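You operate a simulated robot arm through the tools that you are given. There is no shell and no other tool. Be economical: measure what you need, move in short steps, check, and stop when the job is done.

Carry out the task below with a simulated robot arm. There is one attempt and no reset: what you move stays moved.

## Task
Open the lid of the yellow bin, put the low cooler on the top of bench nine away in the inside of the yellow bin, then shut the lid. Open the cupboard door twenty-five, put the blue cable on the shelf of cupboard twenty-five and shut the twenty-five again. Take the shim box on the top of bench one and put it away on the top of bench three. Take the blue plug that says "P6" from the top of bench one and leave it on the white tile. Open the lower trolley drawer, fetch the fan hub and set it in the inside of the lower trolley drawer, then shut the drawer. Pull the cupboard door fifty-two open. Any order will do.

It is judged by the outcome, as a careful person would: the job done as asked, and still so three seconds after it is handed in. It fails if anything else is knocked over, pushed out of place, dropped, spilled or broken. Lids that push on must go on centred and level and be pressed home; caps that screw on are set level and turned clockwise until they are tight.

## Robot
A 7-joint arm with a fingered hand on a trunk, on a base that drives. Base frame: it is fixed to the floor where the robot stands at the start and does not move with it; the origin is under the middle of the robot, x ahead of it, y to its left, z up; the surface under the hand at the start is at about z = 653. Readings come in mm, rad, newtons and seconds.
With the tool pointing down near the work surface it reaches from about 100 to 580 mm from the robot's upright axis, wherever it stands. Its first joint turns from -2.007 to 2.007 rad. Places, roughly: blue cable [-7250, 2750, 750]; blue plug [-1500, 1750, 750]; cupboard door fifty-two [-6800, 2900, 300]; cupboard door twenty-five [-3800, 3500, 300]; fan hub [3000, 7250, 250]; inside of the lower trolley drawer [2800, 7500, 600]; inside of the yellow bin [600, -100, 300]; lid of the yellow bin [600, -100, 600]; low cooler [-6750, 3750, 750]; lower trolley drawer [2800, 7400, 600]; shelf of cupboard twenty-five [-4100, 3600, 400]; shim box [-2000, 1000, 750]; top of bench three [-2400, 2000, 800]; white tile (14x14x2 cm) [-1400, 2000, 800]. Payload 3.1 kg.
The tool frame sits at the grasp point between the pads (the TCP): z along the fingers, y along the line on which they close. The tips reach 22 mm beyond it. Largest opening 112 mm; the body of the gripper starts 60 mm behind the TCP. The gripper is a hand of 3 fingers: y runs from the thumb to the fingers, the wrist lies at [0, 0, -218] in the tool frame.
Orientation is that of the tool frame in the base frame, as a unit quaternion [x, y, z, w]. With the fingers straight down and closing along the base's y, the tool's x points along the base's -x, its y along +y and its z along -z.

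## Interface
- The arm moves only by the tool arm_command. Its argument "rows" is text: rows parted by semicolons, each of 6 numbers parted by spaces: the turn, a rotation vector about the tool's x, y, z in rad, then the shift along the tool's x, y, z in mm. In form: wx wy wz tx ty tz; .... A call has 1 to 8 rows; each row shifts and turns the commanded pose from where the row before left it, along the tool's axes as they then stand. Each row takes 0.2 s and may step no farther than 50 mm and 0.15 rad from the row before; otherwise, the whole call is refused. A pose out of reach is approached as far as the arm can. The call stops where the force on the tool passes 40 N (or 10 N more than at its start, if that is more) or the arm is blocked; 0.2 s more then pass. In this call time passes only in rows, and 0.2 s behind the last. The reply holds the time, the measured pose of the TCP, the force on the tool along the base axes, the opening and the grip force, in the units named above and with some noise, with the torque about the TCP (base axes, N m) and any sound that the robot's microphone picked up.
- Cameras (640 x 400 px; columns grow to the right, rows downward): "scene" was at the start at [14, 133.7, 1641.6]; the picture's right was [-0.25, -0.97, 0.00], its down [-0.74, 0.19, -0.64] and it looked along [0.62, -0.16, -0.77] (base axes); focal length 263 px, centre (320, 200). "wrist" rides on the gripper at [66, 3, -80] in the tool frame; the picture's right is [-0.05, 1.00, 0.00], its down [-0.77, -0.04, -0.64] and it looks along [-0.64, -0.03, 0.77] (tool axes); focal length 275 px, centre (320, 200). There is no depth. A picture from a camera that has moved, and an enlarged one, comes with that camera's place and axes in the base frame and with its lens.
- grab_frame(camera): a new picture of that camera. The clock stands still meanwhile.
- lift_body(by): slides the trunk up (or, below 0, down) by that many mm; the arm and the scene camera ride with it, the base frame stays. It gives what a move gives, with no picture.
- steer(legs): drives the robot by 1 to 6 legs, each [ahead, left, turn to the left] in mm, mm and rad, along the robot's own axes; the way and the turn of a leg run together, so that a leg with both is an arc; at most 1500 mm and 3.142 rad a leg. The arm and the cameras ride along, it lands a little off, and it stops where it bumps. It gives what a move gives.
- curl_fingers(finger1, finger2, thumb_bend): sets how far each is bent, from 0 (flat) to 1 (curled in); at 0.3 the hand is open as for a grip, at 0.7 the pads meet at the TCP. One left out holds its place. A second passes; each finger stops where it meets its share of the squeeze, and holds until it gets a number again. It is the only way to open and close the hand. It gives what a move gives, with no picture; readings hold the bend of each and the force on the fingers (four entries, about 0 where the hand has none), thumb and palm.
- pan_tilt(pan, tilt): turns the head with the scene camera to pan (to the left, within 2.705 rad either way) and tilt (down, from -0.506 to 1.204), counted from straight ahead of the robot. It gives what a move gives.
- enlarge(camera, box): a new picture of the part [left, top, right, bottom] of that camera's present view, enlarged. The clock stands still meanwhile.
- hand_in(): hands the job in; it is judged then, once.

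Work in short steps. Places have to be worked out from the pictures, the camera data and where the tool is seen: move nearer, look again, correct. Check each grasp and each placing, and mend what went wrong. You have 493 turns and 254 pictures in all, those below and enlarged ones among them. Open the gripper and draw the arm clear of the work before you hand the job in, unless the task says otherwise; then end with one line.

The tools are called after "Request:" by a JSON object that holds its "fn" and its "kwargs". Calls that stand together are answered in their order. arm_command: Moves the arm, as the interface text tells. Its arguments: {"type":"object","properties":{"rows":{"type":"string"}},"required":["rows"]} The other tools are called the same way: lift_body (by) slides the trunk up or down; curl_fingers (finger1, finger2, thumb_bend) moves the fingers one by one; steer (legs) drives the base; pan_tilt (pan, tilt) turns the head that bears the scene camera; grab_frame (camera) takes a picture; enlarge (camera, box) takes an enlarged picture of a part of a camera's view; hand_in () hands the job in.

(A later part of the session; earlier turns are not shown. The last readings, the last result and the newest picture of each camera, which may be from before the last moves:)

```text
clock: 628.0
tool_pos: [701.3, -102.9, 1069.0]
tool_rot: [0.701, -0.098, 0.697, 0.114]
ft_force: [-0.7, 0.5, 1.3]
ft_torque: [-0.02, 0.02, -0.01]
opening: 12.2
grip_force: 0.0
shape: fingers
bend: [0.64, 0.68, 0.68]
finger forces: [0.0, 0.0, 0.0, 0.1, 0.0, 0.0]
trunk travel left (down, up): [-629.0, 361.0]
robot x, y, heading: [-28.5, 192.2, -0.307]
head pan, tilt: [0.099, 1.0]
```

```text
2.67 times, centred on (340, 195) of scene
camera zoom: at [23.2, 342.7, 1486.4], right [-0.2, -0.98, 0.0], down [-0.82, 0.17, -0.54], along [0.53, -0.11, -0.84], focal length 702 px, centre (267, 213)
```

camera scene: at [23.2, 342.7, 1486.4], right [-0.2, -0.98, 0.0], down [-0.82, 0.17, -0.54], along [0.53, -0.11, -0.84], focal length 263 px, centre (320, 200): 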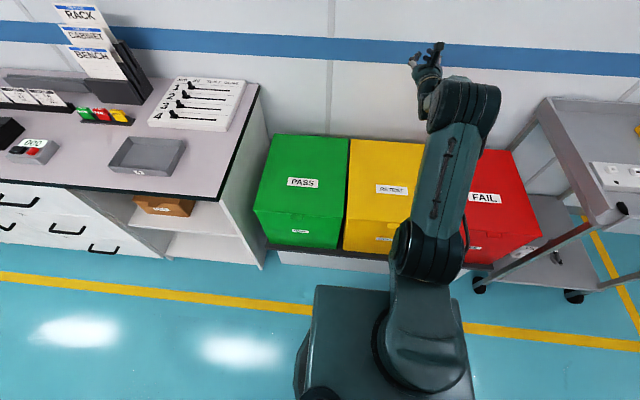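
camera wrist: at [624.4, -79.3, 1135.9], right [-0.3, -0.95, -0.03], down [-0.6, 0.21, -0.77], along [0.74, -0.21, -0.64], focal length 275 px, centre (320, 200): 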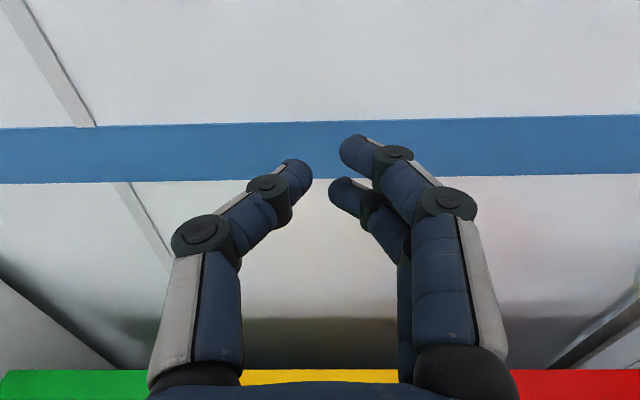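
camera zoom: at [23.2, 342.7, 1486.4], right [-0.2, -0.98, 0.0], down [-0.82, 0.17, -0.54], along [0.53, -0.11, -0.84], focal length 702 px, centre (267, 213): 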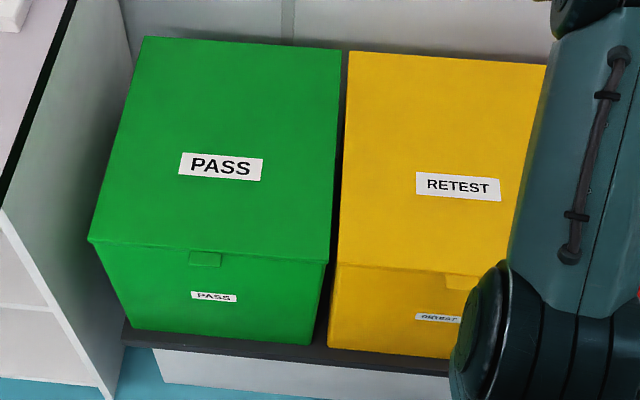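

The lid is flush and the bin in place. Now the last job: I retract the arm, turn up the main aisle and drive toward the trolley area, then look.

Request:
{"fn": "arm_command", "kwargs": {"rows": "0 0 0 0 0 -45;0 0 0 0 0 -45;0 0 0 0 0 -45;0 0 0 0 0 -45;0 0 0 0 0 -45;0 0 0 0 0 -45;0 0 0 0 0 -45"}}

Request:
{"fn": "steer", "kwargs": {"legs": [[-550, 0, 0], [0, 0, 1.571], [1300, 0, 0], [1300, 0, 0]]}}

Request:
{"fn": "pan_tilt", "kwargs": {"pan": 0, "tilt": 0.3}}

Request:
{"fn": "grab_frame", "kwargs": {"camera": "scene"}}

```text
clock: 629.6
tool_pos: [398.5, -18.6, 1069.8]
tool_rot: [0.7, -0.107, 0.696, 0.121]
ft_force: [-0.3, 3.5, -0.7]
ft_torque: [-0.03, -0.01, -0.35]
opening: 11.7
grip_force: 0.0
shape: fingers
bend: [0.64, 0.68, 0.68]
finger forces: [0.0, 0.0, 0.1, 0.0, 0.0, 0.0]
trunk travel left (down, up): [-629.0, 361.0]
robot x, y, heading: [-33.1, 195.2, -0.307]
head pan, tilt: [0.099, 1.0]
```

```text
clock: 648.6
tool_pos: [514.8, 3201.6, 1068.2]
tool_rot: [0.573, 0.417, 0.579, -0.403]
ft_force: [0.1, 0.3, 0.1]
ft_torque: [-0.04, 0.01, -0.01]
opening: 11.7
grip_force: 0.1
shape: fingers
bend: [0.64, 0.68, 0.68]
finger forces: [0.0, 0.0, 0.1, 0.0, 0.0, 0.0]
trunk travel left (down, up): [-629.0, 361.0]
robot x, y, heading: [297.3, 2774.5, 1.237]
head pan, tilt: [0.099, 1.0]
```

```text
clock: 649.7
tool_pos: [515.8, 3200.4, 1068.6]
tool_rot: [0.573, 0.416, 0.579, -0.404]
ft_force: [-0.1, 0.1, 0.1]
ft_torque: [0.0, -0.01, 0.05]
opening: 12.1
grip_force: 0.1
shape: fingers
bend: [0.64, 0.68, 0.68]
finger forces: [0.0, 0.1, 0.0, 0.0, 0.1, 0.0]
trunk travel left (down, up): [-629.0, 361.0]
robot x, y, heading: [297.9, 2774.5, 1.236]
head pan, tilt: [0.0, 0.3]
```

```text
95 pictures are left
camera scene: at [165.4, 2857.2, 1545.8], right [0.94, -0.33, 0.0], down [-0.1, -0.28, -0.95], along [0.32, 0.9, -0.3], focal length 263 px, centre (320, 200)
```

scene: 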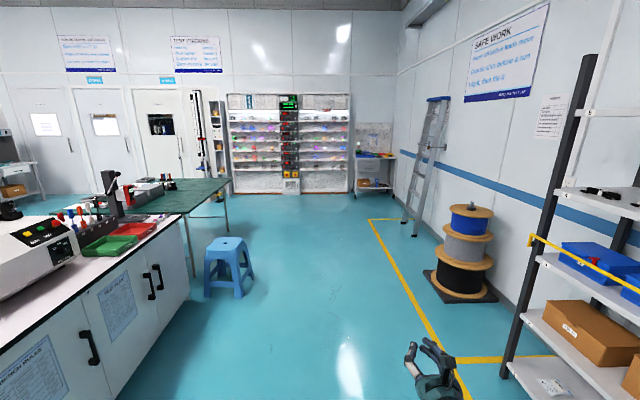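

The trolley stands at the far wall, right of the parts rack. I drive on up the aisle to about 1.4 m before it.

Request:
{"fn": "steer", "kwargs": {"legs": [[0, 0, 0.03], [1200, 0, 0], [1200, 0, 0], [1000, 0, 0]]}}

Request:
{"fn": "pan_tilt", "kwargs": {"pan": -0.4, "tilt": 0.5}}

Request:
{"fn": "grab_frame", "kwargs": {"camera": "scene"}}

```text
clock: 666.6
tool_pos: [1366.0, 6510.8, 1069.0]
tool_rot: [0.551, 0.446, 0.558, -0.432]
ft_force: [-0.8, 0.2, 0.1]
ft_torque: [0.0, 0.01, 0.01]
opening: 11.9
grip_force: 0.1
shape: fingers
bend: [0.64, 0.68, 0.68]
finger forces: [0.1, 0.1, 0.0, 0.1, 0.0, 0.0]
trunk travel left (down, up): [-629.0, 361.0]
robot x, y, heading: [1193.2, 6066.0, 1.337]
head pan, tilt: [0.0, 0.3]
```

```text
clock: 667.5
tool_pos: [1364.7, 6511.7, 1069.1]
tool_rot: [0.551, 0.445, 0.558, -0.432]
ft_force: [0.0, 0.5, 0.0]
ft_torque: [-0.01, 0.0, -0.01]
opening: 11.8
grip_force: 0.1
shape: fingers
bend: [0.64, 0.68, 0.68]
finger forces: [0.0, 0.0, 0.1, 0.0, 0.0, 0.1]
trunk travel left (down, up): [-629.0, 361.0]
robot x, y, heading: [1194.3, 6067.4, 1.338]
head pan, tilt: [-0.4, 0.499]
```

```text
94 pictures are left
camera scene: at [1085.1, 6116.3, 1527.5], right [0.81, -0.59, 0.0], down [-0.28, -0.39, -0.88], along [0.52, 0.71, -0.48], focal length 263 px, centre (320, 200)
```

scene: 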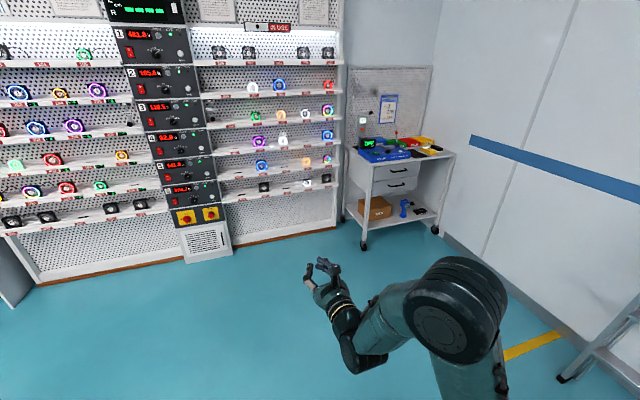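

I zoom on the trolley.

Request:
{"fn": "enlarge", "kwargs": {"camera": "scene", "box": [330, 120, 470, 255]}}

```text
2.96 times, centred on (400, 188) of scene
camera zoom: at [1085.1, 6116.3, 1527.5], right [0.81, -0.59, 0.0], down [-0.28, -0.39, -0.88], along [0.52, 0.71, -0.48], focal length 780 px, centre (83, 237)
```

zoom: 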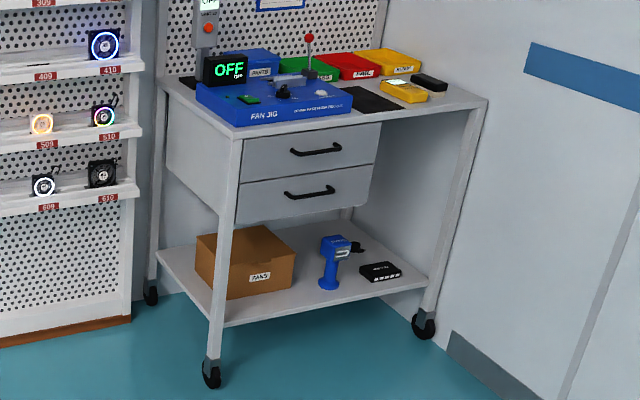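

The black hub box with ports lies on the lower shelf's right side; the lower drawer's bar handle is at about z 620. I square up, drive nearer, and look at both the trolley and the ladder on the right.

Request:
{"fn": "steer", "kwargs": {"legs": [[0, 0, -0.074], [800, 0, 0], [0, -500, 0]]}}

Request:
{"fn": "pan_tilt", "kwargs": {"pan": -0.5, "tilt": 0.6}}

Request:
{"fn": "grab_frame", "kwargs": {"camera": "scene"}}

Request:
{"fn": "pan_tilt", "kwargs": {"pan": -1.6, "tilt": 0.6}}

Request:
{"fn": "grab_frame", "kwargs": {"camera": "scene"}}

```text
clock: 674.8
tool_pos: [2113.9, 7106.8, 1069.7]
tool_rot: [0.565, 0.427, 0.571, -0.415]
ft_force: [0.2, 0.1, -0.9]
ft_torque: [0.0, -0.01, 0.01]
opening: 11.7
grip_force: 0.1
shape: fingers
bend: [0.64, 0.68, 0.68]
finger forces: [0.0, 0.1, 0.0, 0.0, 0.0, 0.1]
trunk travel left (down, up): [-629.0, 361.0]
robot x, y, heading: [1914.9, 6673.4, 1.268]
head pan, tilt: [-0.4, 0.499]
```

```text
clock: 675.5
tool_pos: [2112.4, 7107.2, 1069.8]
tool_rot: [0.566, 0.426, 0.572, -0.413]
ft_force: [0.0, -0.4, 0.6]
ft_torque: [0.0, -0.01, 0.02]
opening: 11.8
grip_force: 0.2
shape: fingers
bend: [0.64, 0.68, 0.68]
finger forces: [0.0, 0.0, 0.1, 0.0, 0.0, 0.0]
trunk travel left (down, up): [-629.0, 361.0]
robot x, y, heading: [1911.1, 6674.5, 1.268]
head pan, tilt: [-0.499, 0.6]
```

```text
92 pictures are left
camera scene: at [1811.7, 6723.1, 1518.4], right [0.7, -0.72, 0.0], down [-0.41, -0.39, -0.83], along [0.59, 0.57, -0.56], focal length 263 px, centre (320, 200)
```

scene: 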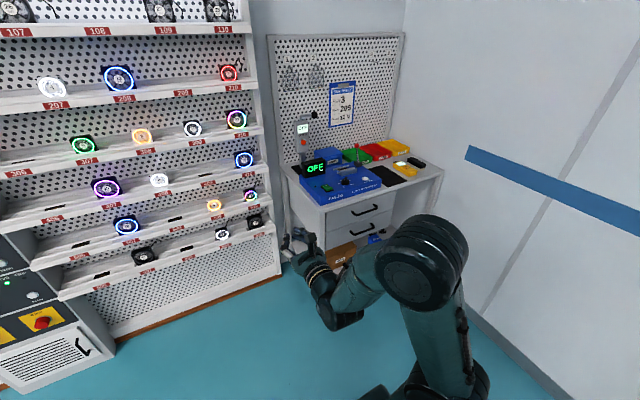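

```text
clock: 676.8
tool_pos: [2113.4, 7106.8, 1070.2]
tool_rot: [0.565, 0.427, 0.572, -0.414]
ft_force: [0.0, 0.5, 0.1]
ft_torque: [0.03, 0.0, -0.01]
opening: 11.6
grip_force: 0.1
shape: fingers
bend: [0.64, 0.68, 0.68]
finger forces: [0.1, 0.1, 0.1, 0.1, 0.0, 0.0]
trunk travel left (down, up): [-629.0, 361.0]
robot x, y, heading: [1910.8, 6672.1, 1.268]
head pan, tilt: [-1.6, 0.6]
```

```text
91 pictures are left
camera scene: at [1832.1, 6632.9, 1518.4], right [-0.32, -0.95, 0.0], down [-0.53, 0.18, -0.83], along [0.78, -0.27, -0.56], focal length 263 px, centre (320, 200)
```

scene: 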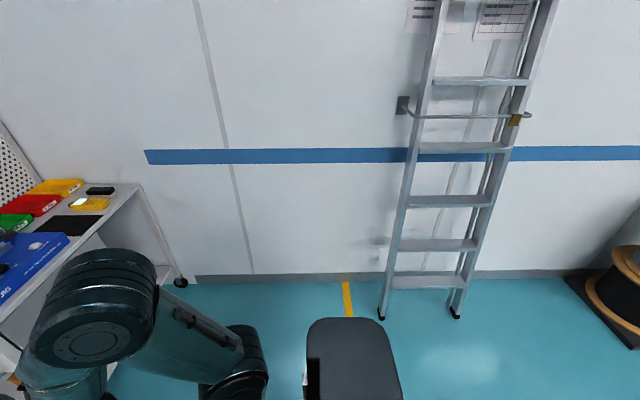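

No obstacle nearby. I roll the hand 90° so it closes vertically for the horizontal bar handle.

Request:
{"fn": "arm_command", "kwargs": {"rows": "0 0 -0.143 0 0 0;0 0 -0.143 0 0 0;0 0 -0.143 0 0 0;0 0 -0.143 0 0 0;0 0 -0.143 0 0 0;0 0 -0.143 0 0 0;0 0 -0.143 0 0 0;0 0 -0.143 0 0 0"}}

Request:
{"fn": "arm_command", "kwargs": {"rows": "0 0 -0.143 0 0 0;0 0 -0.143 0 0 0;0 0 -0.141 0 0 0"}}

Request:
{"fn": "lift_body", "kwargs": {"by": -400}}

Request:
{"fn": "steer", "kwargs": {"legs": [[0, -480, -0.004]]}}

Request:
{"fn": "grab_frame", "kwargs": {"camera": "wrist"}}

```text
clock: 678.6
tool_pos: [2113.6, 7107.4, 1068.7]
tool_rot: [0.243, 0.665, 0.705, -0.038]
ft_force: [-0.3, 0.0, -0.3]
ft_torque: [-0.03, 0.04, -0.02]
opening: 11.7
grip_force: 0.2
shape: fingers
bend: [0.64, 0.68, 0.68]
finger forces: [0.0, 0.1, 0.0, 0.0, 0.1, 0.1]
trunk travel left (down, up): [-629.0, 361.0]
robot x, y, heading: [1913.6, 6674.1, 1.267]
head pan, tilt: [-1.6, 0.6]
```

```text
clock: 679.4
tool_pos: [2113.4, 7107.8, 1069.9]
tool_rot: [0.096, 0.701, 0.697, 0.112]
ft_force: [0.6, 0.9, -0.1]
ft_torque: [0.03, 0.03, -0.01]
opening: 12.0
grip_force: 0.0
shape: fingers
bend: [0.64, 0.68, 0.68]
finger forces: [0.1, 0.0, 0.1, 0.0, 0.0, 0.0]
trunk travel left (down, up): [-629.0, 361.0]
robot x, y, heading: [1911.9, 6677.0, 1.271]
head pan, tilt: [-1.6, 0.6]
```

```text
clock: 683.2
tool_pos: [2113.5, 7107.1, 670.0]
tool_rot: [0.098, 0.702, 0.697, 0.111]
ft_force: [0.2, -1.2, -0.5]
ft_torque: [0.0, 0.03, 0.02]
opening: 12.0
grip_force: 0.0
shape: fingers
bend: [0.64, 0.68, 0.68]
finger forces: [0.1, 0.0, 0.1, 0.0, 0.0, 0.1]
trunk travel left (down, up): [-229.0, 761.0]
robot x, y, heading: [1910.2, 6671.9, 1.266]
head pan, tilt: [-1.6, 0.6]
```

```text
clock: 686.1
tool_pos: [2574.6, 6963.8, 669.4]
tool_rot: [0.098, 0.701, 0.698, 0.11]
ft_force: [1.7, 0.4, 0.4]
ft_torque: [0.01, 0.0, 0.02]
opening: 11.7
grip_force: 0.0
shape: fingers
bend: [0.64, 0.68, 0.68]
finger forces: [0.0, 0.1, 0.1, 0.0, 0.0, 0.0]
trunk travel left (down, up): [-229.0, 761.0]
robot x, y, heading: [2371.8, 6530.3, 1.269]
head pan, tilt: [-1.6, 0.6]
```

```text
90 pictures are left
camera wrist: at [2487.2, 6907.3, 672.4], right [0.03, 0.0, 1.0], down [0.55, -0.83, -0.02], along [0.83, 0.55, -0.02], focal length 275 px, centre (320, 200)
```

wrist: 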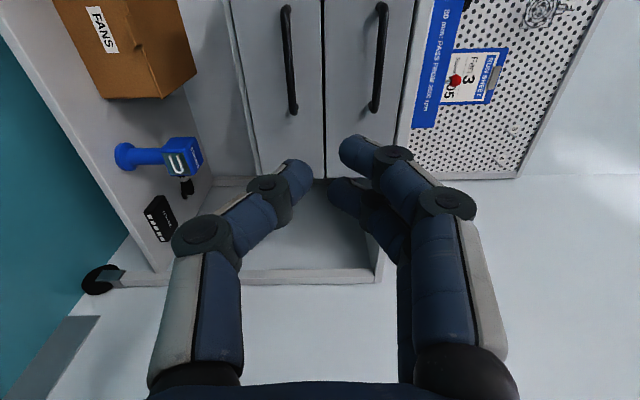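

Hand is level and rolled. Lower handle: z≈625, b≈2147. I set the opening, lower 45, shift right 25 and drive 280 forward.

Request:
{"fn": "lift_body", "kwargs": {"by": -45}}

Request:
{"fn": "curl_fingers", "kwargs": {"finger1": 0.46, "finger2": 0.46, "thumb_bend": 0.46}}

Request:
{"fn": "steer", "kwargs": {"legs": [[270, -25, -0.005]]}}

Request:
{"fn": "grab_frame", "kwargs": {"camera": "wrist"}}

```text
clock: 687.0
tool_pos: [2573.8, 6964.1, 623.5]
tool_rot: [0.097, 0.701, 0.697, 0.11]
ft_force: [0.1, -0.3, 0.2]
ft_torque: [-0.01, -0.02, 0.04]
opening: 11.6
grip_force: 0.1
shape: fingers
bend: [0.64, 0.68, 0.68]
finger forces: [0.0, 0.1, 0.1, 0.0, 0.0, 0.0]
trunk travel left (down, up): [-184.0, 806.0]
robot x, y, heading: [2375.9, 6529.1, 1.271]
head pan, tilt: [-1.6, 0.6]
```

```text
clock: 688.0
tool_pos: [2573.9, 6964.0, 625.0]
tool_rot: [0.098, 0.701, 0.697, 0.111]
ft_force: [0.2, 0.2, 0.2]
ft_torque: [0.02, 0.0, 0.02]
opening: 65.9
grip_force: 0.1
shape: fingers
bend: [0.46, 0.46, 0.46]
finger forces: [0.0, 0.0, 0.0, 0.0, 0.1, 0.1]
trunk travel left (down, up): [-184.0, 806.0]
robot x, y, heading: [2376.4, 6529.1, 1.271]
head pan, tilt: [-1.6, 0.6]
```

```text
clock: 689.9
tool_pos: [2678.2, 7216.3, 623.2]
tool_rot: [0.097, 0.701, 0.698, 0.111]
ft_force: [-0.5, 0.2, 0.3]
ft_torque: [0.02, 0.0, 0.02]
opening: 65.8
grip_force: 0.1
shape: fingers
bend: [0.46, 0.46, 0.46]
finger forces: [0.0, 0.0, 0.0, 0.0, 0.0, 0.1]
trunk travel left (down, up): [-184.0, 806.0]
robot x, y, heading: [2478.8, 6781.9, 1.273]
head pan, tilt: [-1.6, 0.6]
```

```text
89 pictures are left
camera wrist: at [2590.9, 7159.3, 627.4], right [0.03, 0.0, 1.0], down [0.55, -0.83, -0.02], along [0.83, 0.55, -0.02], focal length 275 px, centre (320, 200)
```

wrist: 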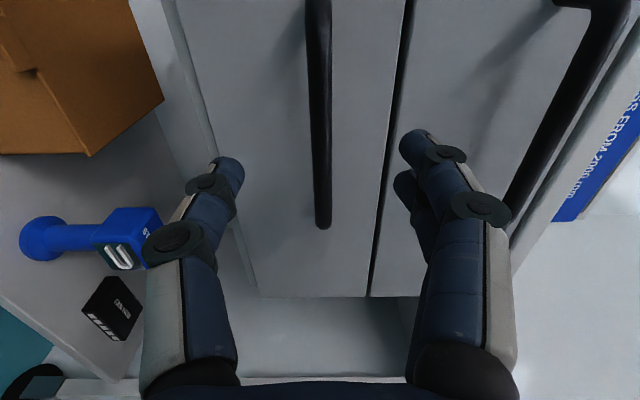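

The bar is vertically centred. I advance 45 and check.

Request:
{"fn": "arm_command", "kwargs": {"rows": "0 0 0 0 0 25;0 0 0 0 0 20"}}

Request:
{"fn": "grab_frame", "kwargs": {"camera": "wrist"}}

```text
clock: 690.5
tool_pos: [2691.4, 7258.7, 624.3]
tool_rot: [0.097, 0.701, 0.697, 0.11]
ft_force: [-0.1, 0.1, -0.2]
ft_torque: [-0.01, 0.02, -0.01]
opening: 65.9
grip_force: 0.1
shape: fingers
bend: [0.46, 0.46, 0.46]
finger forces: [0.0, 0.1, 0.1, 0.0, 0.0, 0.1]
trunk travel left (down, up): [-184.0, 806.0]
robot x, y, heading: [2477.4, 6783.8, 1.273]
head pan, tilt: [-1.6, 0.6]
```

```text
88 pictures are left
camera wrist: at [2604.2, 7201.8, 626.8], right [0.03, 0.0, 1.0], down [0.55, -0.83, -0.02], along [0.83, 0.55, -0.02], focal length 275 px, centre (320, 200)
```

wrist: 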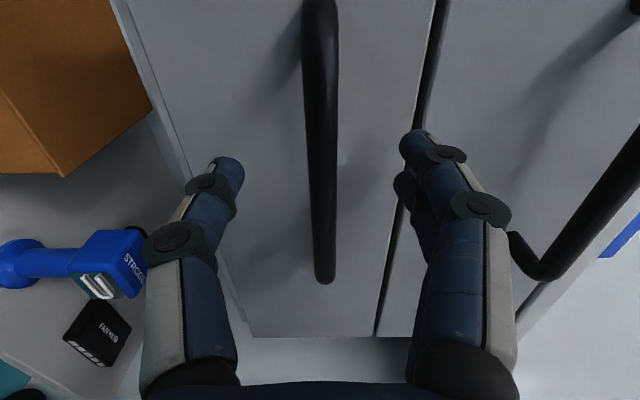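

Triangulation puts the bar at a≈7711, just 12 mm beyond the TCP. I advance 7 more and close behind it.

Request:
{"fn": "arm_command", "kwargs": {"rows": "0 0 0 0 0 7"}}

Request:
{"fn": "curl_fingers", "kwargs": {"finger1": 0.66, "finger2": 0.66, "thumb_bend": 0.66}}

Request:
{"fn": "grab_frame", "kwargs": {"camera": "wrist"}}

```text
clock: 690.9
tool_pos: [2693.2, 7265.4, 623.2]
tool_rot: [0.097, 0.702, 0.697, 0.11]
ft_force: [0.1, -0.3, 1.0]
ft_torque: [-0.03, 0.0, -0.03]
opening: 66.3
grip_force: 0.1
shape: fingers
bend: [0.46, 0.46, 0.46]
finger forces: [0.0, 0.0, 0.0, 0.0, 0.1, 0.0]
trunk travel left (down, up): [-184.0, 806.0]
robot x, y, heading: [2477.6, 6781.6, 1.273]
head pan, tilt: [-1.6, 0.6]
```

```text
clock: 691.9
tool_pos: [2692.5, 7264.8, 624.4]
tool_rot: [0.097, 0.702, 0.697, 0.11]
ft_force: [-0.4, 0.5, -0.9]
ft_torque: [0.0, 0.01, -0.02]
opening: 12.0
grip_force: 0.0
shape: fingers
bend: [0.66, 0.66, 0.66]
finger forces: [0.1, 0.0, 0.0, 0.0, 0.0, 0.1]
trunk travel left (down, up): [-184.0, 806.0]
robot x, y, heading: [2476.2, 6784.4, 1.272]
head pan, tilt: [-1.6, 0.6]
```

```text
87 pictures are left
camera wrist: at [2606.0, 7208.3, 626.8], right [0.03, 0.0, 1.0], down [0.55, -0.83, -0.02], along [0.83, 0.55, -0.02], focal length 275 px, centre (320, 200)
```

wrist: 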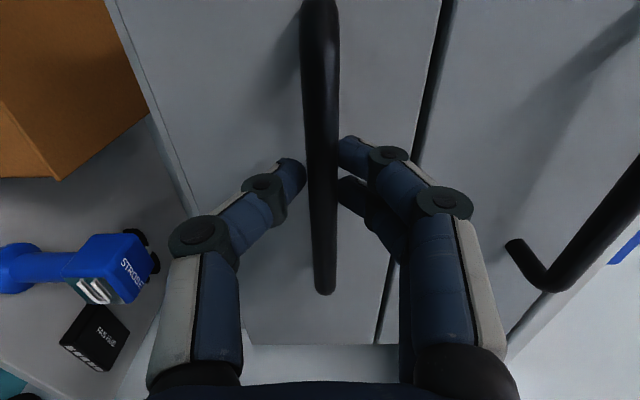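

I advance 8 and close fully.

Request:
{"fn": "arm_command", "kwargs": {"rows": "0 0 0 0 0 8"}}

Request:
{"fn": "curl_fingers", "kwargs": {"finger1": 0.75, "finger2": 0.75, "thumb_bend": 0.75}}

Request:
{"fn": "steer", "kwargs": {"legs": [[-60, 0, 0]]}}

Request:
{"fn": "grab_frame", "kwargs": {"camera": "wrist"}}

```text
clock: 692.3
tool_pos: [2694.4, 7273.3, 623.3]
tool_rot: [0.097, 0.702, 0.697, 0.11]
ft_force: [-0.7, 0.4, -0.1]
ft_torque: [0.01, -0.01, 0.03]
opening: 12.3
grip_force: 0.1
shape: fingers
bend: [0.66, 0.66, 0.66]
finger forces: [0.1, 0.0, 0.0, 0.0, 0.1, 0.0]
trunk travel left (down, up): [-184.0, 806.0]
robot x, y, heading: [2482.1, 6783.8, 1.271]
head pan, tilt: [-1.6, 0.6]
```

```text
clock: 693.3
tool_pos: [2694.7, 7272.9, 624.4]
tool_rot: [0.098, 0.702, 0.697, 0.111]
ft_force: [0.6, 1.7, 0.5]
ft_torque: [-0.01, 0.0, -0.03]
opening: 0.0
grip_force: 1.1
shape: fingers
bend: [0.74, 0.74, 0.73]
finger forces: [2.4, 0.0, 0.1, 0.0, 0.1, 0.0]
trunk travel left (down, up): [-184.0, 806.0]
robot x, y, heading: [2476.0, 6784.1, 1.268]
head pan, tilt: [-1.6, 0.6]
```

```text
clock: 694.2
tool_pos: [2676.5, 7215.6, 623.3]
tool_rot: [0.097, 0.702, 0.697, 0.111]
ft_force: [-0.8, -0.9, -0.1]
ft_torque: [0.02, -0.02, 0.02]
opening: 0.2
grip_force: 0.0
shape: fingers
bend: [0.74, 0.74, 0.73]
finger forces: [0.0, 0.0, 0.1, 0.0, 0.0, 0.1]
trunk travel left (down, up): [-184.0, 806.0]
robot x, y, heading: [2463.1, 6723.6, 1.28]
head pan, tilt: [-1.6, 0.6]
```

```text
86 pictures are left
camera wrist: at [2590.5, 7158.2, 626.4], right [0.03, 0.0, 1.0], down [0.55, -0.83, -0.02], along [0.83, 0.55, -0.02], focal length 275 px, centre (320, 200)
```

wrist: 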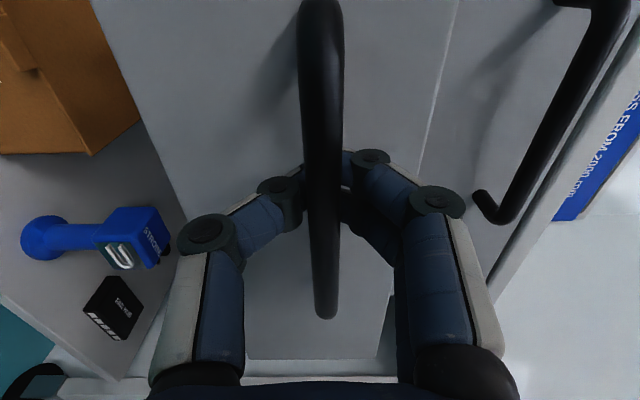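

The drawer slides. I pull 200 mm more.

Request:
{"fn": "steer", "kwargs": {"legs": [[-100, 0, -0.008], [-100, 0, 0]]}}

Request:
{"fn": "curl_fingers", "kwargs": {"finger1": 0.52, "finger2": 0.52, "thumb_bend": 0.52}}

Request:
{"fn": "arm_command", "kwargs": {"rows": "0 0 0 0 0 -20;0 0 0 0 0 -40;0 0 0 0 0 -40"}}

Request:
{"fn": "pan_tilt", "kwargs": {"pan": -0.1, "tilt": 0.5}}

Request:
{"fn": "grab_frame", "kwargs": {"camera": "scene"}}

```text
clock: 696.1
tool_pos: [2623.3, 7023.6, 623.5]
tool_rot: [0.101, 0.701, 0.697, 0.114]
ft_force: [0.3, -0.1, -1.0]
ft_torque: [-0.02, -0.04, -0.01]
opening: 0.0
grip_force: 0.1
shape: fingers
bend: [0.74, 0.74, 0.74]
finger forces: [0.1, 0.0, 0.0, 0.0, 0.0, 0.0]
trunk travel left (down, up): [-184.0, 806.0]
robot x, y, heading: [2398.9, 6533.4, 1.256]
head pan, tilt: [-1.6, 0.6]
```

```text
clock: 697.1
tool_pos: [2622.8, 7022.8, 624.1]
tool_rot: [0.101, 0.701, 0.697, 0.115]
ft_force: [-0.1, -0.1, -0.6]
ft_torque: [0.02, -0.01, -0.01]
opening: 48.9
grip_force: 0.0
shape: fingers
bend: [0.52, 0.52, 0.52]
finger forces: [0.1, 0.4, 0.1, 0.0, 0.0, 0.0]
trunk travel left (down, up): [-184.0, 806.0]
robot x, y, heading: [2401.1, 6537.7, 1.255]
head pan, tilt: [-1.6, 0.6]
```

```text
clock: 697.9
tool_pos: [2592.4, 6925.8, 624.9]
tool_rot: [0.102, 0.7, 0.697, 0.115]
ft_force: [0.2, -0.1, -0.6]
ft_torque: [-0.01, 0.01, 0.01]
opening: 49.2
grip_force: 0.1
shape: fingers
bend: [0.52, 0.52, 0.52]
finger forces: [0.1, 0.0, 0.0, 0.1, 0.0, 0.1]
trunk travel left (down, up): [-184.0, 806.0]
robot x, y, heading: [2405.8, 6533.8, 1.262]
head pan, tilt: [-1.6, 0.6]
```

```text
clock: 699.5
tool_pos: [2592.4, 6925.6, 625.7]
tool_rot: [0.102, 0.701, 0.696, 0.116]
ft_force: [-1.2, 1.0, -0.1]
ft_torque: [0.0, 0.01, -0.01]
opening: 48.7
grip_force: 0.0
shape: fingers
bend: [0.52, 0.52, 0.52]
finger forces: [0.0, 0.0, 0.0, 0.1, 0.0, 0.0]
trunk travel left (down, up): [-184.0, 806.0]
robot x, y, heading: [2404.4, 6532.8, 1.26]
head pan, tilt: [-0.099, 0.499]
```

```text
85 pictures are left
camera scene: at [2272.6, 6608.0, 1082.5], right [0.92, -0.4, 0.0], down [-0.19, -0.44, -0.88], along [0.35, 0.8, -0.48], focal length 263 px, centre (320, 200)
```

scene: 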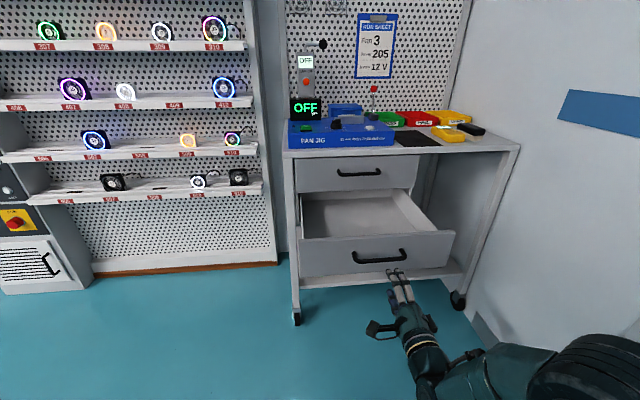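

The lower drawer is open about 250 mm and empty. Next I turn the hand downward (closing fore-aft) for the fan hub.

Request:
{"fn": "steer", "kwargs": {"legs": [[-80, 0, 0]]}}

Request:
{"fn": "arm_command", "kwargs": {"rows": "0.143 0 0 0 0 0;0.143 0 0 0 0 0;0.143 0 0 0 0 0;0.143 0 0 0 0 0;0.143 0 0 0 0 0;0.143 0 0 0 0 0;0.143 0 0 0 0 0;0.143 0 0 0 0 0"}}

Request:
{"fn": "arm_command", "kwargs": {"rows": "0.143 0 0 0 0 0;0.143 0 0 0 0 0;0.141 0 0 0 0 0"}}

Request:
{"fn": "steer", "kwargs": {"legs": [[0, -330, 0.004], [240, 0, 0]]}}

Request:
{"fn": "grab_frame", "kwargs": {"camera": "scene"}}

```text
clock: 700.6
tool_pos: [2568.1, 6851.1, 625.1]
tool_rot: [0.103, 0.701, 0.696, 0.115]
ft_force: [0.3, 0.5, 0.1]
ft_torque: [0.0, -0.03, -0.01]
opening: 48.9
grip_force: 0.1
shape: fingers
bend: [0.52, 0.52, 0.52]
finger forces: [0.1, 0.0, 0.1, 0.0, 0.1, 0.1]
trunk travel left (down, up): [-184.0, 806.0]
robot x, y, heading: [2379.0, 6462.5, 1.256]
head pan, tilt: [-0.099, 0.499]
```

```text
clock: 702.4
tool_pos: [2536.6, 6845.1, 609.2]
tool_rot: [0.148, 0.961, 0.229, 0.045]
ft_force: [-0.4, -0.7, -0.6]
ft_torque: [0.02, -0.01, 0.04]
opening: 49.0
grip_force: 0.2
shape: fingers
bend: [0.52, 0.52, 0.52]
finger forces: [0.0, 0.0, 0.0, 0.1, 0.0, 0.0]
out of reach, approached as far as the arm can: row 8
trunk travel left (down, up): [-184.0, 806.0]
robot x, y, heading: [2382.5, 6460.6, 1.256]
head pan, tilt: [-0.099, 0.499]
```

```text
clock: 703.2
tool_pos: [2505.4, 6840.8, 585.1]
tool_rot: [0.15, 0.971, 0.183, 0.04]
ft_force: [0.7, 1.1, -0.2]
ft_torque: [0.0, -0.01, -0.02]
opening: 49.0
grip_force: 0.0
shape: fingers
bend: [0.52, 0.52, 0.52]
finger forces: [0.1, 0.1, 0.1, 0.0, 0.0, 0.0]
out of reach, approached as far as the arm can: row 1, 2, 3
trunk travel left (down, up): [-184.0, 806.0]
robot x, y, heading: [2375.7, 6455.7, 1.26]
head pan, tilt: [-0.099, 0.499]
```

```text
clock: 706.8
tool_pos: [2891.2, 6966.2, 585.6]
tool_rot: [0.146, 0.971, 0.184, 0.039]
ft_force: [0.1, -0.2, 0.0]
ft_torque: [0.0, 0.01, -0.01]
opening: 49.2
grip_force: 0.1
shape: fingers
bend: [0.52, 0.52, 0.52]
finger forces: [0.0, 0.0, 0.0, 0.0, 0.0, 0.0]
trunk travel left (down, up): [-184.0, 806.0]
robot x, y, heading: [2769.3, 6585.6, 1.264]
head pan, tilt: [-0.099, 0.499]
```

```text
84 pictures are left
camera scene: at [2638.7, 6655.9, 1082.5], right [0.92, -0.39, 0.0], down [-0.19, -0.44, -0.88], along [0.35, 0.81, -0.48], focal length 263 px, centre (320, 200)
```

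scene: 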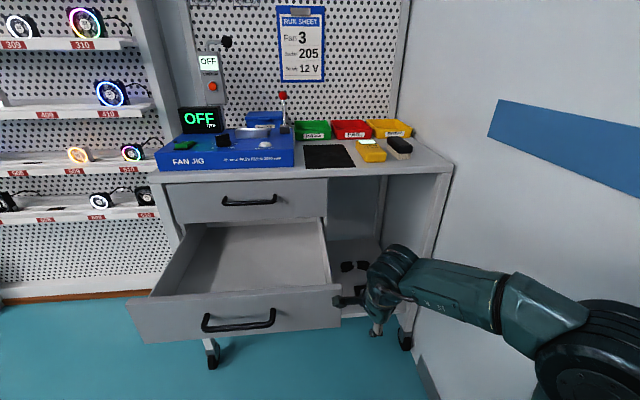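

The hand didn't get fully vertical at that height. I move it right and down (free space in front of the shelf) while finishing the pitch.

Request:
{"fn": "arm_command", "kwargs": {"rows": "0 0 0 -40 -11 24;0 0 0 -40 -11 24;0.13 0 0 0 -13 33;0.13 0 0 0 -9 36;0.12 0 0 0 -4 37"}}

Request:
{"fn": "grab_frame", "kwargs": {"camera": "wrist"}}

Request:
{"fn": "grab_frame", "kwargs": {"camera": "scene"}}

```text
clock: 708.0
tool_pos: [2901.5, 6906.4, 449.7]
tool_rot: [0.15, 0.985, 0.083, 0.032]
ft_force: [-1.1, 0.8, 0.5]
ft_torque: [-0.01, -0.02, -0.01]
opening: 49.0
grip_force: 0.0
shape: fingers
bend: [0.52, 0.52, 0.52]
finger forces: [0.0, 0.1, 0.1, 0.1, 0.0, 0.0]
out of reach, approached as far as the arm can: row 1, 2, 3, 4, 5
trunk travel left (down, up): [-184.0, 806.0]
robot x, y, heading: [2763.5, 6583.7, 1.262]
head pan, tilt: [-0.099, 0.499]
```

```text
83 pictures are left
camera wrist: at [2831.8, 6917.5, 527.8], right [0.33, 0.93, 0.17], down [0.67, -0.36, 0.65], along [0.66, -0.1, -0.74], focal length 275 px, centre (320, 200)
```

wrist: 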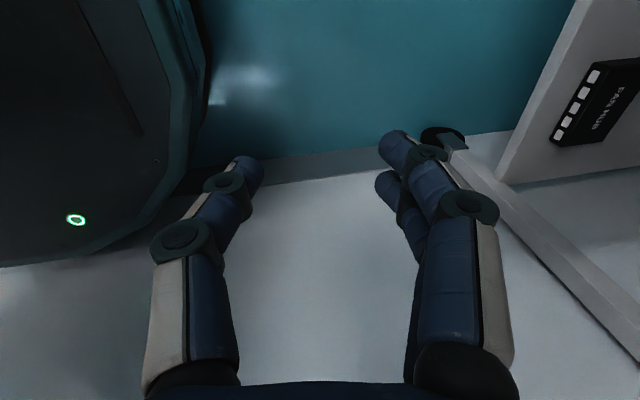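

```text
82 pictures are left
camera scene: at [2638.7, 6655.9, 1082.5], right [0.92, -0.39, 0.0], down [-0.19, -0.44, -0.88], along [0.35, 0.81, -0.48], focal length 263 px, centre (320, 200)
```

scene: 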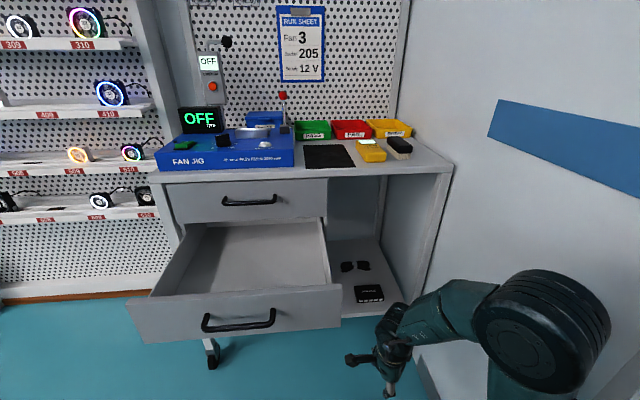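

Everything is clear now, with the hub visible on the shelf. I lower the trunk 130 (so camera and hand pass under the drawer level), then move forward and right.

Request:
{"fn": "lift_body", "kwargs": {"by": -120}}

Request:
{"fn": "arm_command", "kwargs": {"rows": "0 0 0 -15 30 0;0 0 0 -15 30 0;0.06 0 0 -15 30 0;0.06 0 0 -15 30 0"}}

Request:
{"fn": "grab_frame", "kwargs": {"camera": "wrist"}}

Request:
{"fn": "grab_frame", "kwargs": {"camera": "scene"}}

```text
clock: 709.5
tool_pos: [2901.7, 6907.2, 330.3]
tool_rot: [0.149, 0.985, 0.082, 0.032]
ft_force: [0.0, -0.4, -0.4]
ft_torque: [-0.01, 0.03, 0.0]
opening: 49.3
grip_force: 0.1
shape: fingers
bend: [0.52, 0.52, 0.52]
finger forces: [0.0, 0.0, 0.1, 0.0, 0.1, 0.0]
trunk travel left (down, up): [-64.0, 926.0]
robot x, y, heading: [2765.4, 6585.0, 1.265]
head pan, tilt: [-0.099, 0.499]
```

```text
clock: 710.5
tool_pos: [2943.8, 6973.4, 306.4]
tool_rot: [0.147, 0.986, 0.059, 0.054]
ft_force: [-0.1, -0.3, 0.0]
ft_torque: [0.02, 0.05, 0.01]
opening: 48.9
grip_force: 0.2
shape: fingers
bend: [0.52, 0.52, 0.52]
finger forces: [0.0, 0.0, 0.1, 0.0, 0.0, 0.0]
out of reach, approached as far as the arm can: row 1, 2, 3, 4
trunk travel left (down, up): [-64.0, 926.0]
robot x, y, heading: [2765.5, 6584.7, 1.267]
head pan, tilt: [-0.099, 0.499]
```

```text
81 pictures are left
camera wrist: at [2872.5, 6988.8, 382.2], right [0.33, 0.94, 0.14], down [0.64, -0.33, 0.69], along [0.69, -0.14, -0.71], focal length 275 px, centre (320, 200)
```

wrist: 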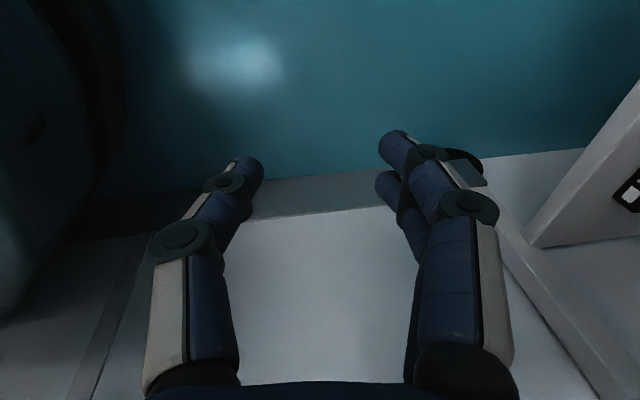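

```text
80 pictures are left
camera scene: at [2639.7, 6655.5, 962.6], right [0.92, -0.39, 0.0], down [-0.19, -0.44, -0.88], along [0.35, 0.81, -0.48], focal length 263 px, centre (320, 200)
```

scene: 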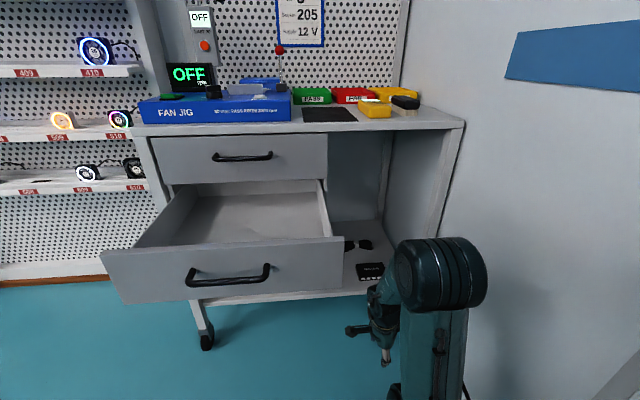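

Posture is better now. I raise 30, drive 140 forward, then straighten the hand and move right.

Request:
{"fn": "lift_body", "kwargs": {"by": 35}}

Request:
{"fn": "steer", "kwargs": {"legs": [[140, 0, 0]]}}

Request:
{"fn": "arm_command", "kwargs": {"rows": "0.065 0.044 0 -15 15 0;0.065 0.044 0 -15 15 0;0 0 0 -10 10 0"}}

Request:
{"fn": "curl_fingers", "kwargs": {"finger1": 0.3, "finger2": 0.3, "thumb_bend": 0.3}}

Request:
{"fn": "grab_frame", "kwargs": {"camera": "wrist"}}

Request:
{"fn": "grab_frame", "kwargs": {"camera": "scene"}}

```text
clock: 711.2
tool_pos: [2945.0, 6974.0, 342.6]
tool_rot: [0.149, 0.985, 0.06, 0.055]
ft_force: [-0.1, 0.5, -0.7]
ft_torque: [-0.01, 0.01, -0.03]
opening: 49.2
grip_force: 0.1
shape: fingers
bend: [0.52, 0.52, 0.52]
finger forces: [0.1, 0.0, 0.0, 0.1, 0.0, 0.0]
trunk travel left (down, up): [-99.0, 891.0]
robot x, y, heading: [2765.0, 6584.6, 1.264]
head pan, tilt: [-0.099, 0.499]
```

```text
clock: 712.6
tool_pos: [2986.5, 7106.5, 342.3]
tool_rot: [0.148, 0.986, 0.059, 0.055]
ft_force: [0.7, -0.1, 1.0]
ft_torque: [-0.03, -0.02, 0.02]
opening: 49.2
grip_force: 0.1
shape: fingers
bend: [0.52, 0.52, 0.52]
finger forces: [0.0, 0.0, 0.0, 0.0, 0.0, 0.1]
trunk travel left (down, up): [-99.0, 891.0]
robot x, y, heading: [2807.6, 6717.4, 1.27]
head pan, tilt: [-0.099, 0.499]
```

```text
clock: 713.4
tool_pos: [3018.3, 7099.7, 283.2]
tool_rot: [0.149, 0.988, 0.005, 0.035]
ft_force: [-0.5, 0.2, 0.6]
ft_torque: [-0.04, -0.01, -0.02]
opening: 48.9
grip_force: 0.1
shape: fingers
bend: [0.52, 0.52, 0.52]
finger forces: [0.0, 0.1, 0.0, 0.0, 0.0, 0.0]
out of reach, approached as far as the arm can: row 1, 2
trunk travel left (down, up): [-99.0, 891.0]
robot x, y, heading: [2807.8, 6717.1, 1.262]
head pan, tilt: [-0.099, 0.499]
```

```text
clock: 714.4
tool_pos: [3019.3, 7099.7, 284.2]
tool_rot: [0.151, 0.988, 0.006, 0.035]
ft_force: [0.3, 0.4, 0.8]
ft_torque: [0.05, -0.04, -0.02]
opening: 111.1
grip_force: 0.0
shape: fingers
bend: [0.3, 0.3, 0.3]
finger forces: [0.1, 0.0, 0.0, 0.0, 0.0, 0.1]
trunk travel left (down, up): [-99.0, 891.0]
robot x, y, heading: [2805.4, 6718.7, 1.264]
head pan, tilt: [-0.099, 0.499]
```

```text
79 pictures are left
camera wrist: at [2950.5, 7122.6, 360.3], right [0.34, 0.94, 0.03], down [0.68, -0.26, 0.69], along [0.65, -0.22, -0.73], focal length 275 px, centre (320, 200)
```

wrist: 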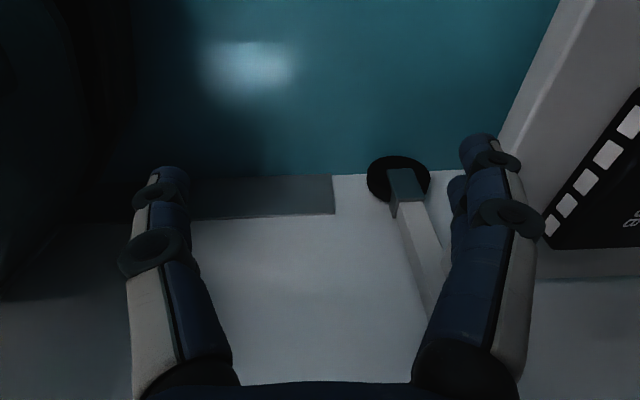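

```text
78 pictures are left
camera scene: at [2680.2, 6788.2, 997.5], right [0.92, -0.39, 0.0], down [-0.19, -0.44, -0.88], along [0.34, 0.81, -0.48], focal length 263 px, centre (320, 200)
```

scene: 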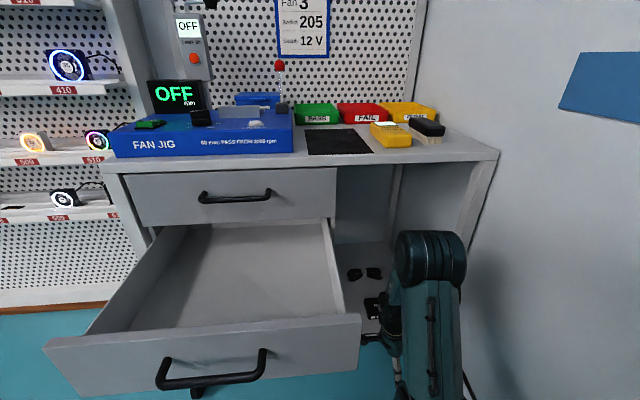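

I'm below the hub's level in front of the shelf. I lift 85, then extend forward over the hub.

Request:
{"fn": "lift_body", "kwargs": {"by": 85}}

Request:
{"fn": "arm_command", "kwargs": {"rows": "0 0 0 -3 35 0;0 0 0 -3 35 0;0 0 0 -3 35 0"}}

Request:
{"fn": "grab_frame", "kwargs": {"camera": "wrist"}}

Request:
{"fn": "grab_frame", "kwargs": {"camera": "scene"}}

```text
clock: 715.6
tool_pos: [3018.0, 7099.7, 368.5]
tool_rot: [0.15, 0.988, 0.007, 0.035]
ft_force: [0.1, 0.0, -0.4]
ft_torque: [0.0, -0.02, 0.0]
opening: 111.1
grip_force: 0.0
shape: fingers
bend: [0.3, 0.3, 0.3]
finger forces: [0.0, 0.1, 0.1, 0.1, 0.1, 0.0]
trunk travel left (down, up): [-184.0, 806.0]
robot x, y, heading: [2806.9, 6718.5, 1.271]
head pan, tilt: [-0.099, 0.499]
```

```text
clock: 716.4
tool_pos: [3044.5, 7169.5, 340.4]
tool_rot: [0.149, 0.988, 0.009, 0.051]
ft_force: [0.2, 0.0, 0.5]
ft_torque: [-0.03, 0.0, 0.03]
opening: 111.1
grip_force: 0.0
shape: fingers
bend: [0.3, 0.3, 0.3]
finger forces: [0.0, 0.0, 0.0, 0.0, 0.0, 0.0]
out of reach, approached as far as the arm can: row 1, 2, 3
trunk travel left (down, up): [-184.0, 806.0]
robot x, y, heading: [2807.5, 6717.7, 1.268]
head pan, tilt: [-0.099, 0.499]
```

```text
77 pictures are left
camera wrist: at [2973.3, 7191.4, 415.1], right [0.34, 0.94, 0.04], down [0.66, -0.26, 0.71], along [0.68, -0.22, -0.7], focal length 275 px, centre (320, 200)
```

wrist: 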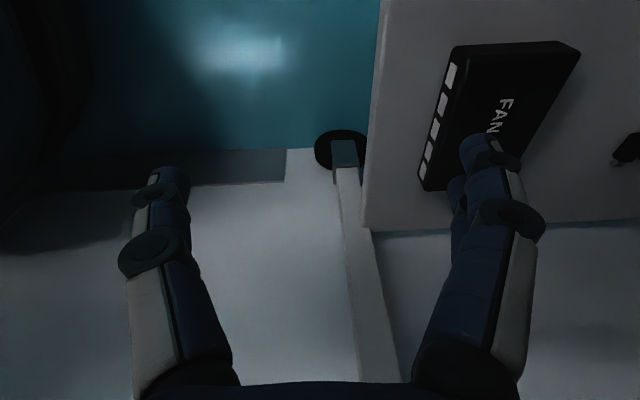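

```text
76 pictures are left
camera scene: at [2680.2, 6788.2, 1082.5], right [0.92, -0.39, 0.0], down [-0.19, -0.44, -0.88], along [0.34, 0.81, -0.48], focal length 263 px, centre (320, 200)
```

scene: 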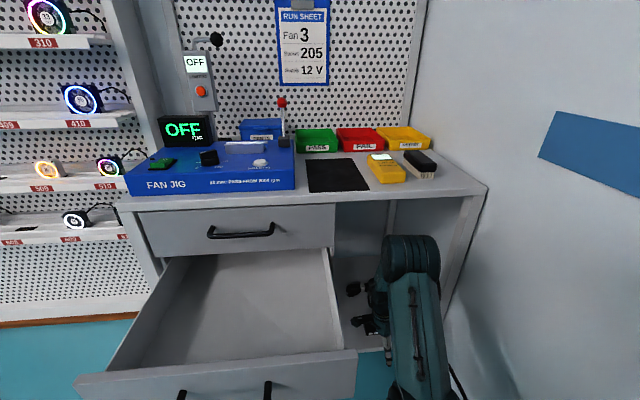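

Hub top centre is ~104 mm further in, lying with its 66 mm side fore-aft. The elbow clears the tabletop. I raise the trunk 60 to compensate sag and extend forward.

Request:
{"fn": "lift_body", "kwargs": {"by": 60}}

Request:
{"fn": "arm_command", "kwargs": {"rows": "0 0 0 0 35 -5;0 0 0 0 35 -5;0 0 0 0 34 -5"}}

Request:
{"fn": "grab_frame", "kwargs": {"camera": "wrist"}}

Request:
{"fn": "grab_frame", "kwargs": {"camera": "scene"}}

```text
clock: 717.4
tool_pos: [3044.5, 7168.3, 400.9]
tool_rot: [0.15, 0.987, 0.008, 0.051]
ft_force: [-0.3, 0.5, 0.8]
ft_torque: [-0.01, 0.02, 0.0]
opening: 111.1
grip_force: 0.0
shape: fingers
bend: [0.3, 0.3, 0.3]
finger forces: [0.1, 0.0, 0.0, 0.0, 0.0, 0.0]
trunk travel left (down, up): [-244.0, 746.0]
robot x, y, heading: [2812.8, 6712.8, 1.264]
head pan, tilt: [-0.099, 0.499]
```

```text
clock: 718.2
tool_pos: [3055.9, 7227.5, 390.4]
tool_rot: [0.149, 0.986, 0.011, 0.074]
ft_force: [-0.1, -0.7, 0.3]
ft_torque: [-0.03, -0.02, 0.03]
opening: 111.4
grip_force: 0.0
shape: fingers
bend: [0.3, 0.3, 0.3]
finger forces: [0.0, 0.0, 0.0, 0.1, 0.0, 0.1]
out of reach, approached as far as the arm can: row 1, 2, 3
trunk travel left (down, up): [-244.0, 746.0]
robot x, y, heading: [2806.5, 6715.7, 1.273]
head pan, tilt: [-0.099, 0.499]
```

```text
75 pictures are left
camera wrist: at [2982.2, 7250.5, 462.4], right [0.34, 0.94, 0.05], down [0.62, -0.26, 0.74], along [0.71, -0.21, -0.68], focal length 275 px, centre (320, 200)
```

wrist: 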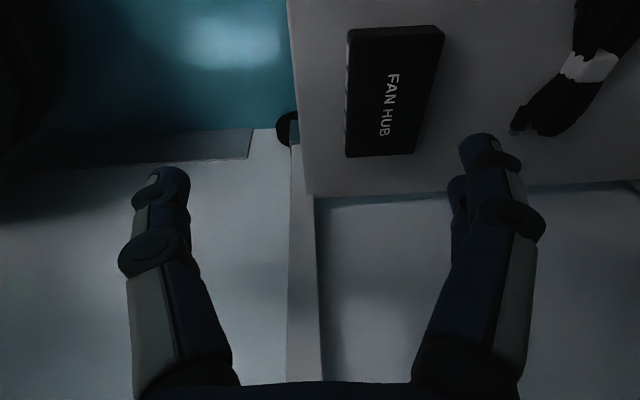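

```text
74 pictures are left
camera scene: at [2680.2, 6788.2, 1142.5], right [0.92, -0.39, 0.0], down [-0.19, -0.44, -0.88], along [0.34, 0.81, -0.48], focal length 263 px, centre (320, 200)
```

scene: 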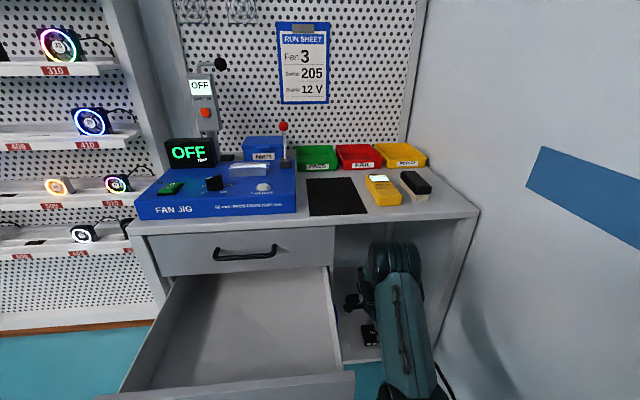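

The hub is now 58 mm ahead and 20 mm right of the TCP. The arm is near a joint limit, so I use the base for this shift.

Request:
{"fn": "steer", "kwargs": {"legs": [[56, -20, -0.006]]}}

Request:
{"fn": "grab_frame", "kwargs": {"camera": "wrist"}}

```text
clock: 719.1
tool_pos: [3093.7, 7272.1, 391.0]
tool_rot: [0.151, 0.986, 0.011, 0.074]
ft_force: [-0.2, 0.3, 1.0]
ft_torque: [0.01, 0.0, -0.02]
opening: 111.2
grip_force: 0.1
shape: fingers
bend: [0.3, 0.3, 0.3]
finger forces: [0.1, 0.0, 0.0, 0.1, 0.0, 0.0]
trunk travel left (down, up): [-244.0, 746.0]
robot x, y, heading: [2845.4, 6766.6, 1.271]
head pan, tilt: [-0.099, 0.499]
```

```text
73 pictures are left
camera wrist: at [3020.4, 7295.9, 462.3], right [0.34, 0.94, 0.05], down [0.62, -0.27, 0.74], along [0.7, -0.22, -0.68], focal length 275 px, centre (320, 200)
```

wrist: 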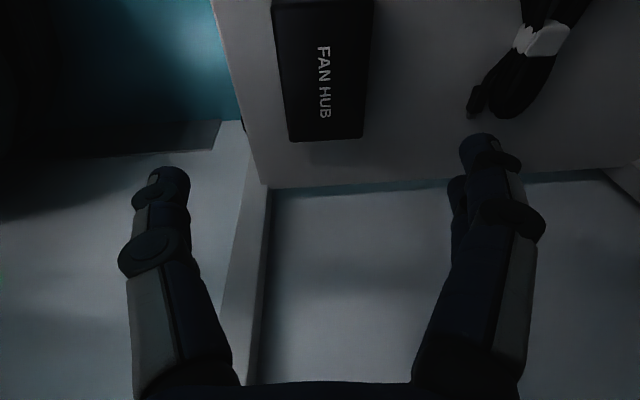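

Nearly centred: 8 mm more forward. I do that with the base and lower the trunk 75, then look.

Request:
{"fn": "steer", "kwargs": {"legs": [[9, 0, 0]]}}

Request:
{"fn": "lift_body", "kwargs": {"by": -75}}

Request:
{"fn": "grab_frame", "kwargs": {"camera": "wrist"}}

```text
clock: 719.9
tool_pos: [3096.9, 7280.5, 390.9]
tool_rot: [0.151, 0.986, 0.012, 0.073]
ft_force: [-0.5, 0.0, 0.1]
ft_torque: [-0.02, -0.01, -0.02]
opening: 111.2
grip_force: 0.0
shape: fingers
bend: [0.3, 0.3, 0.3]
finger forces: [0.0, 0.0, 0.1, 0.1, 0.0, 0.0]
trunk travel left (down, up): [-244.0, 746.0]
robot x, y, heading: [2843.2, 6771.0, 1.263]
head pan, tilt: [-0.099, 0.499]
```

```text
clock: 721.0
tool_pos: [3095.8, 7281.6, 315.7]
tool_rot: [0.151, 0.986, 0.012, 0.073]
ft_force: [-0.1, 0.1, 0.4]
ft_torque: [0.0, 0.01, -0.01]
opening: 111.1
grip_force: 0.0
shape: fingers
bend: [0.3, 0.3, 0.3]
finger forces: [0.1, 0.0, 0.0, 0.0, 0.0, 0.0]
trunk travel left (down, up): [-169.0, 821.0]
robot x, y, heading: [2849.3, 6772.2, 1.26]
head pan, tilt: [-0.099, 0.499]
```

```text
72 pictures are left
camera wrist: at [3023.3, 7304.5, 387.3], right [0.34, 0.94, 0.05], down [0.62, -0.27, 0.74], along [0.7, -0.22, -0.68], focal length 275 px, centre (320, 200)
```

wrist: 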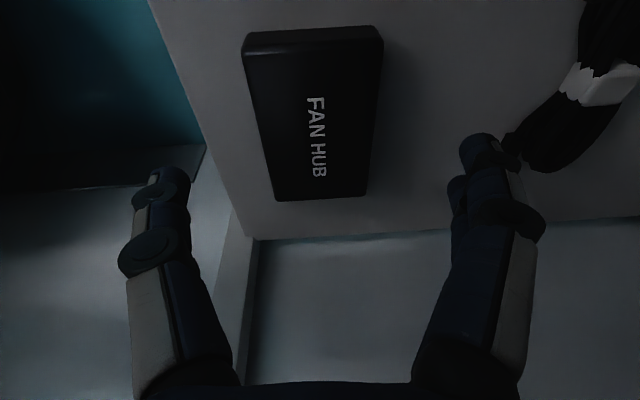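

Triangulation now says the hub's top is lower, about z≈222. I lower 45 more and try to shift 12 right with the arm.

Request:
{"fn": "arm_command", "kwargs": {"rows": "0 0 0 -12 0 0"}}

Request:
{"fn": "lift_body", "kwargs": {"by": -40}}

Request:
{"fn": "grab_frame", "kwargs": {"camera": "wrist"}}

```text
clock: 721.4
tool_pos: [3106.2, 7278.3, 317.5]
tool_rot: [0.151, 0.986, 0.011, 0.074]
ft_force: [-0.3, -0.7, -0.5]
ft_torque: [0.01, 0.0, 0.0]
opening: 111.0
grip_force: 0.2
shape: fingers
bend: [0.3, 0.3, 0.3]
finger forces: [0.1, 0.1, 0.0, 0.1, 0.0, 0.0]
trunk travel left (down, up): [-169.0, 821.0]
robot x, y, heading: [2845.3, 6773.1, 1.263]
head pan, tilt: [-0.099, 0.499]
```

```text
clock: 722.2
tool_pos: [3108.1, 7277.2, 277.4]
tool_rot: [0.152, 0.986, 0.011, 0.075]
ft_force: [-0.6, 0.4, 0.4]
ft_torque: [0.01, 0.05, -0.05]
opening: 111.3
grip_force: 0.0
shape: fingers
bend: [0.3, 0.3, 0.3]
finger forces: [0.0, 0.1, 0.1, 0.0, 0.0, 0.1]
trunk travel left (down, up): [-129.0, 861.0]
robot x, y, heading: [2845.8, 6770.3, 1.262]
head pan, tilt: [-0.099, 0.499]
```

```text
71 pictures are left
camera wrist: at [3033.7, 7300.7, 349.1], right [0.34, 0.94, 0.05], down [0.62, -0.27, 0.74], along [0.71, -0.22, -0.67], focal length 275 px, centre (320, 200)
```

wrist: 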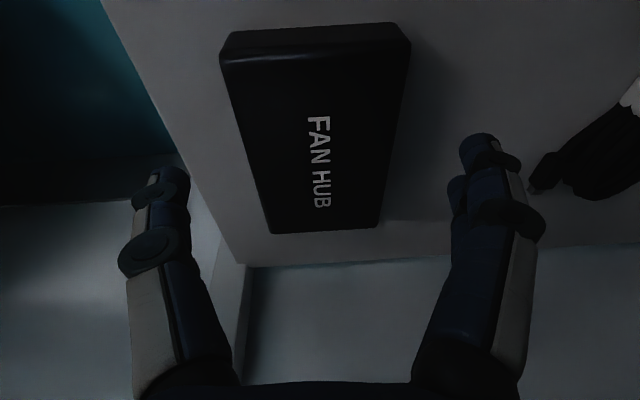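

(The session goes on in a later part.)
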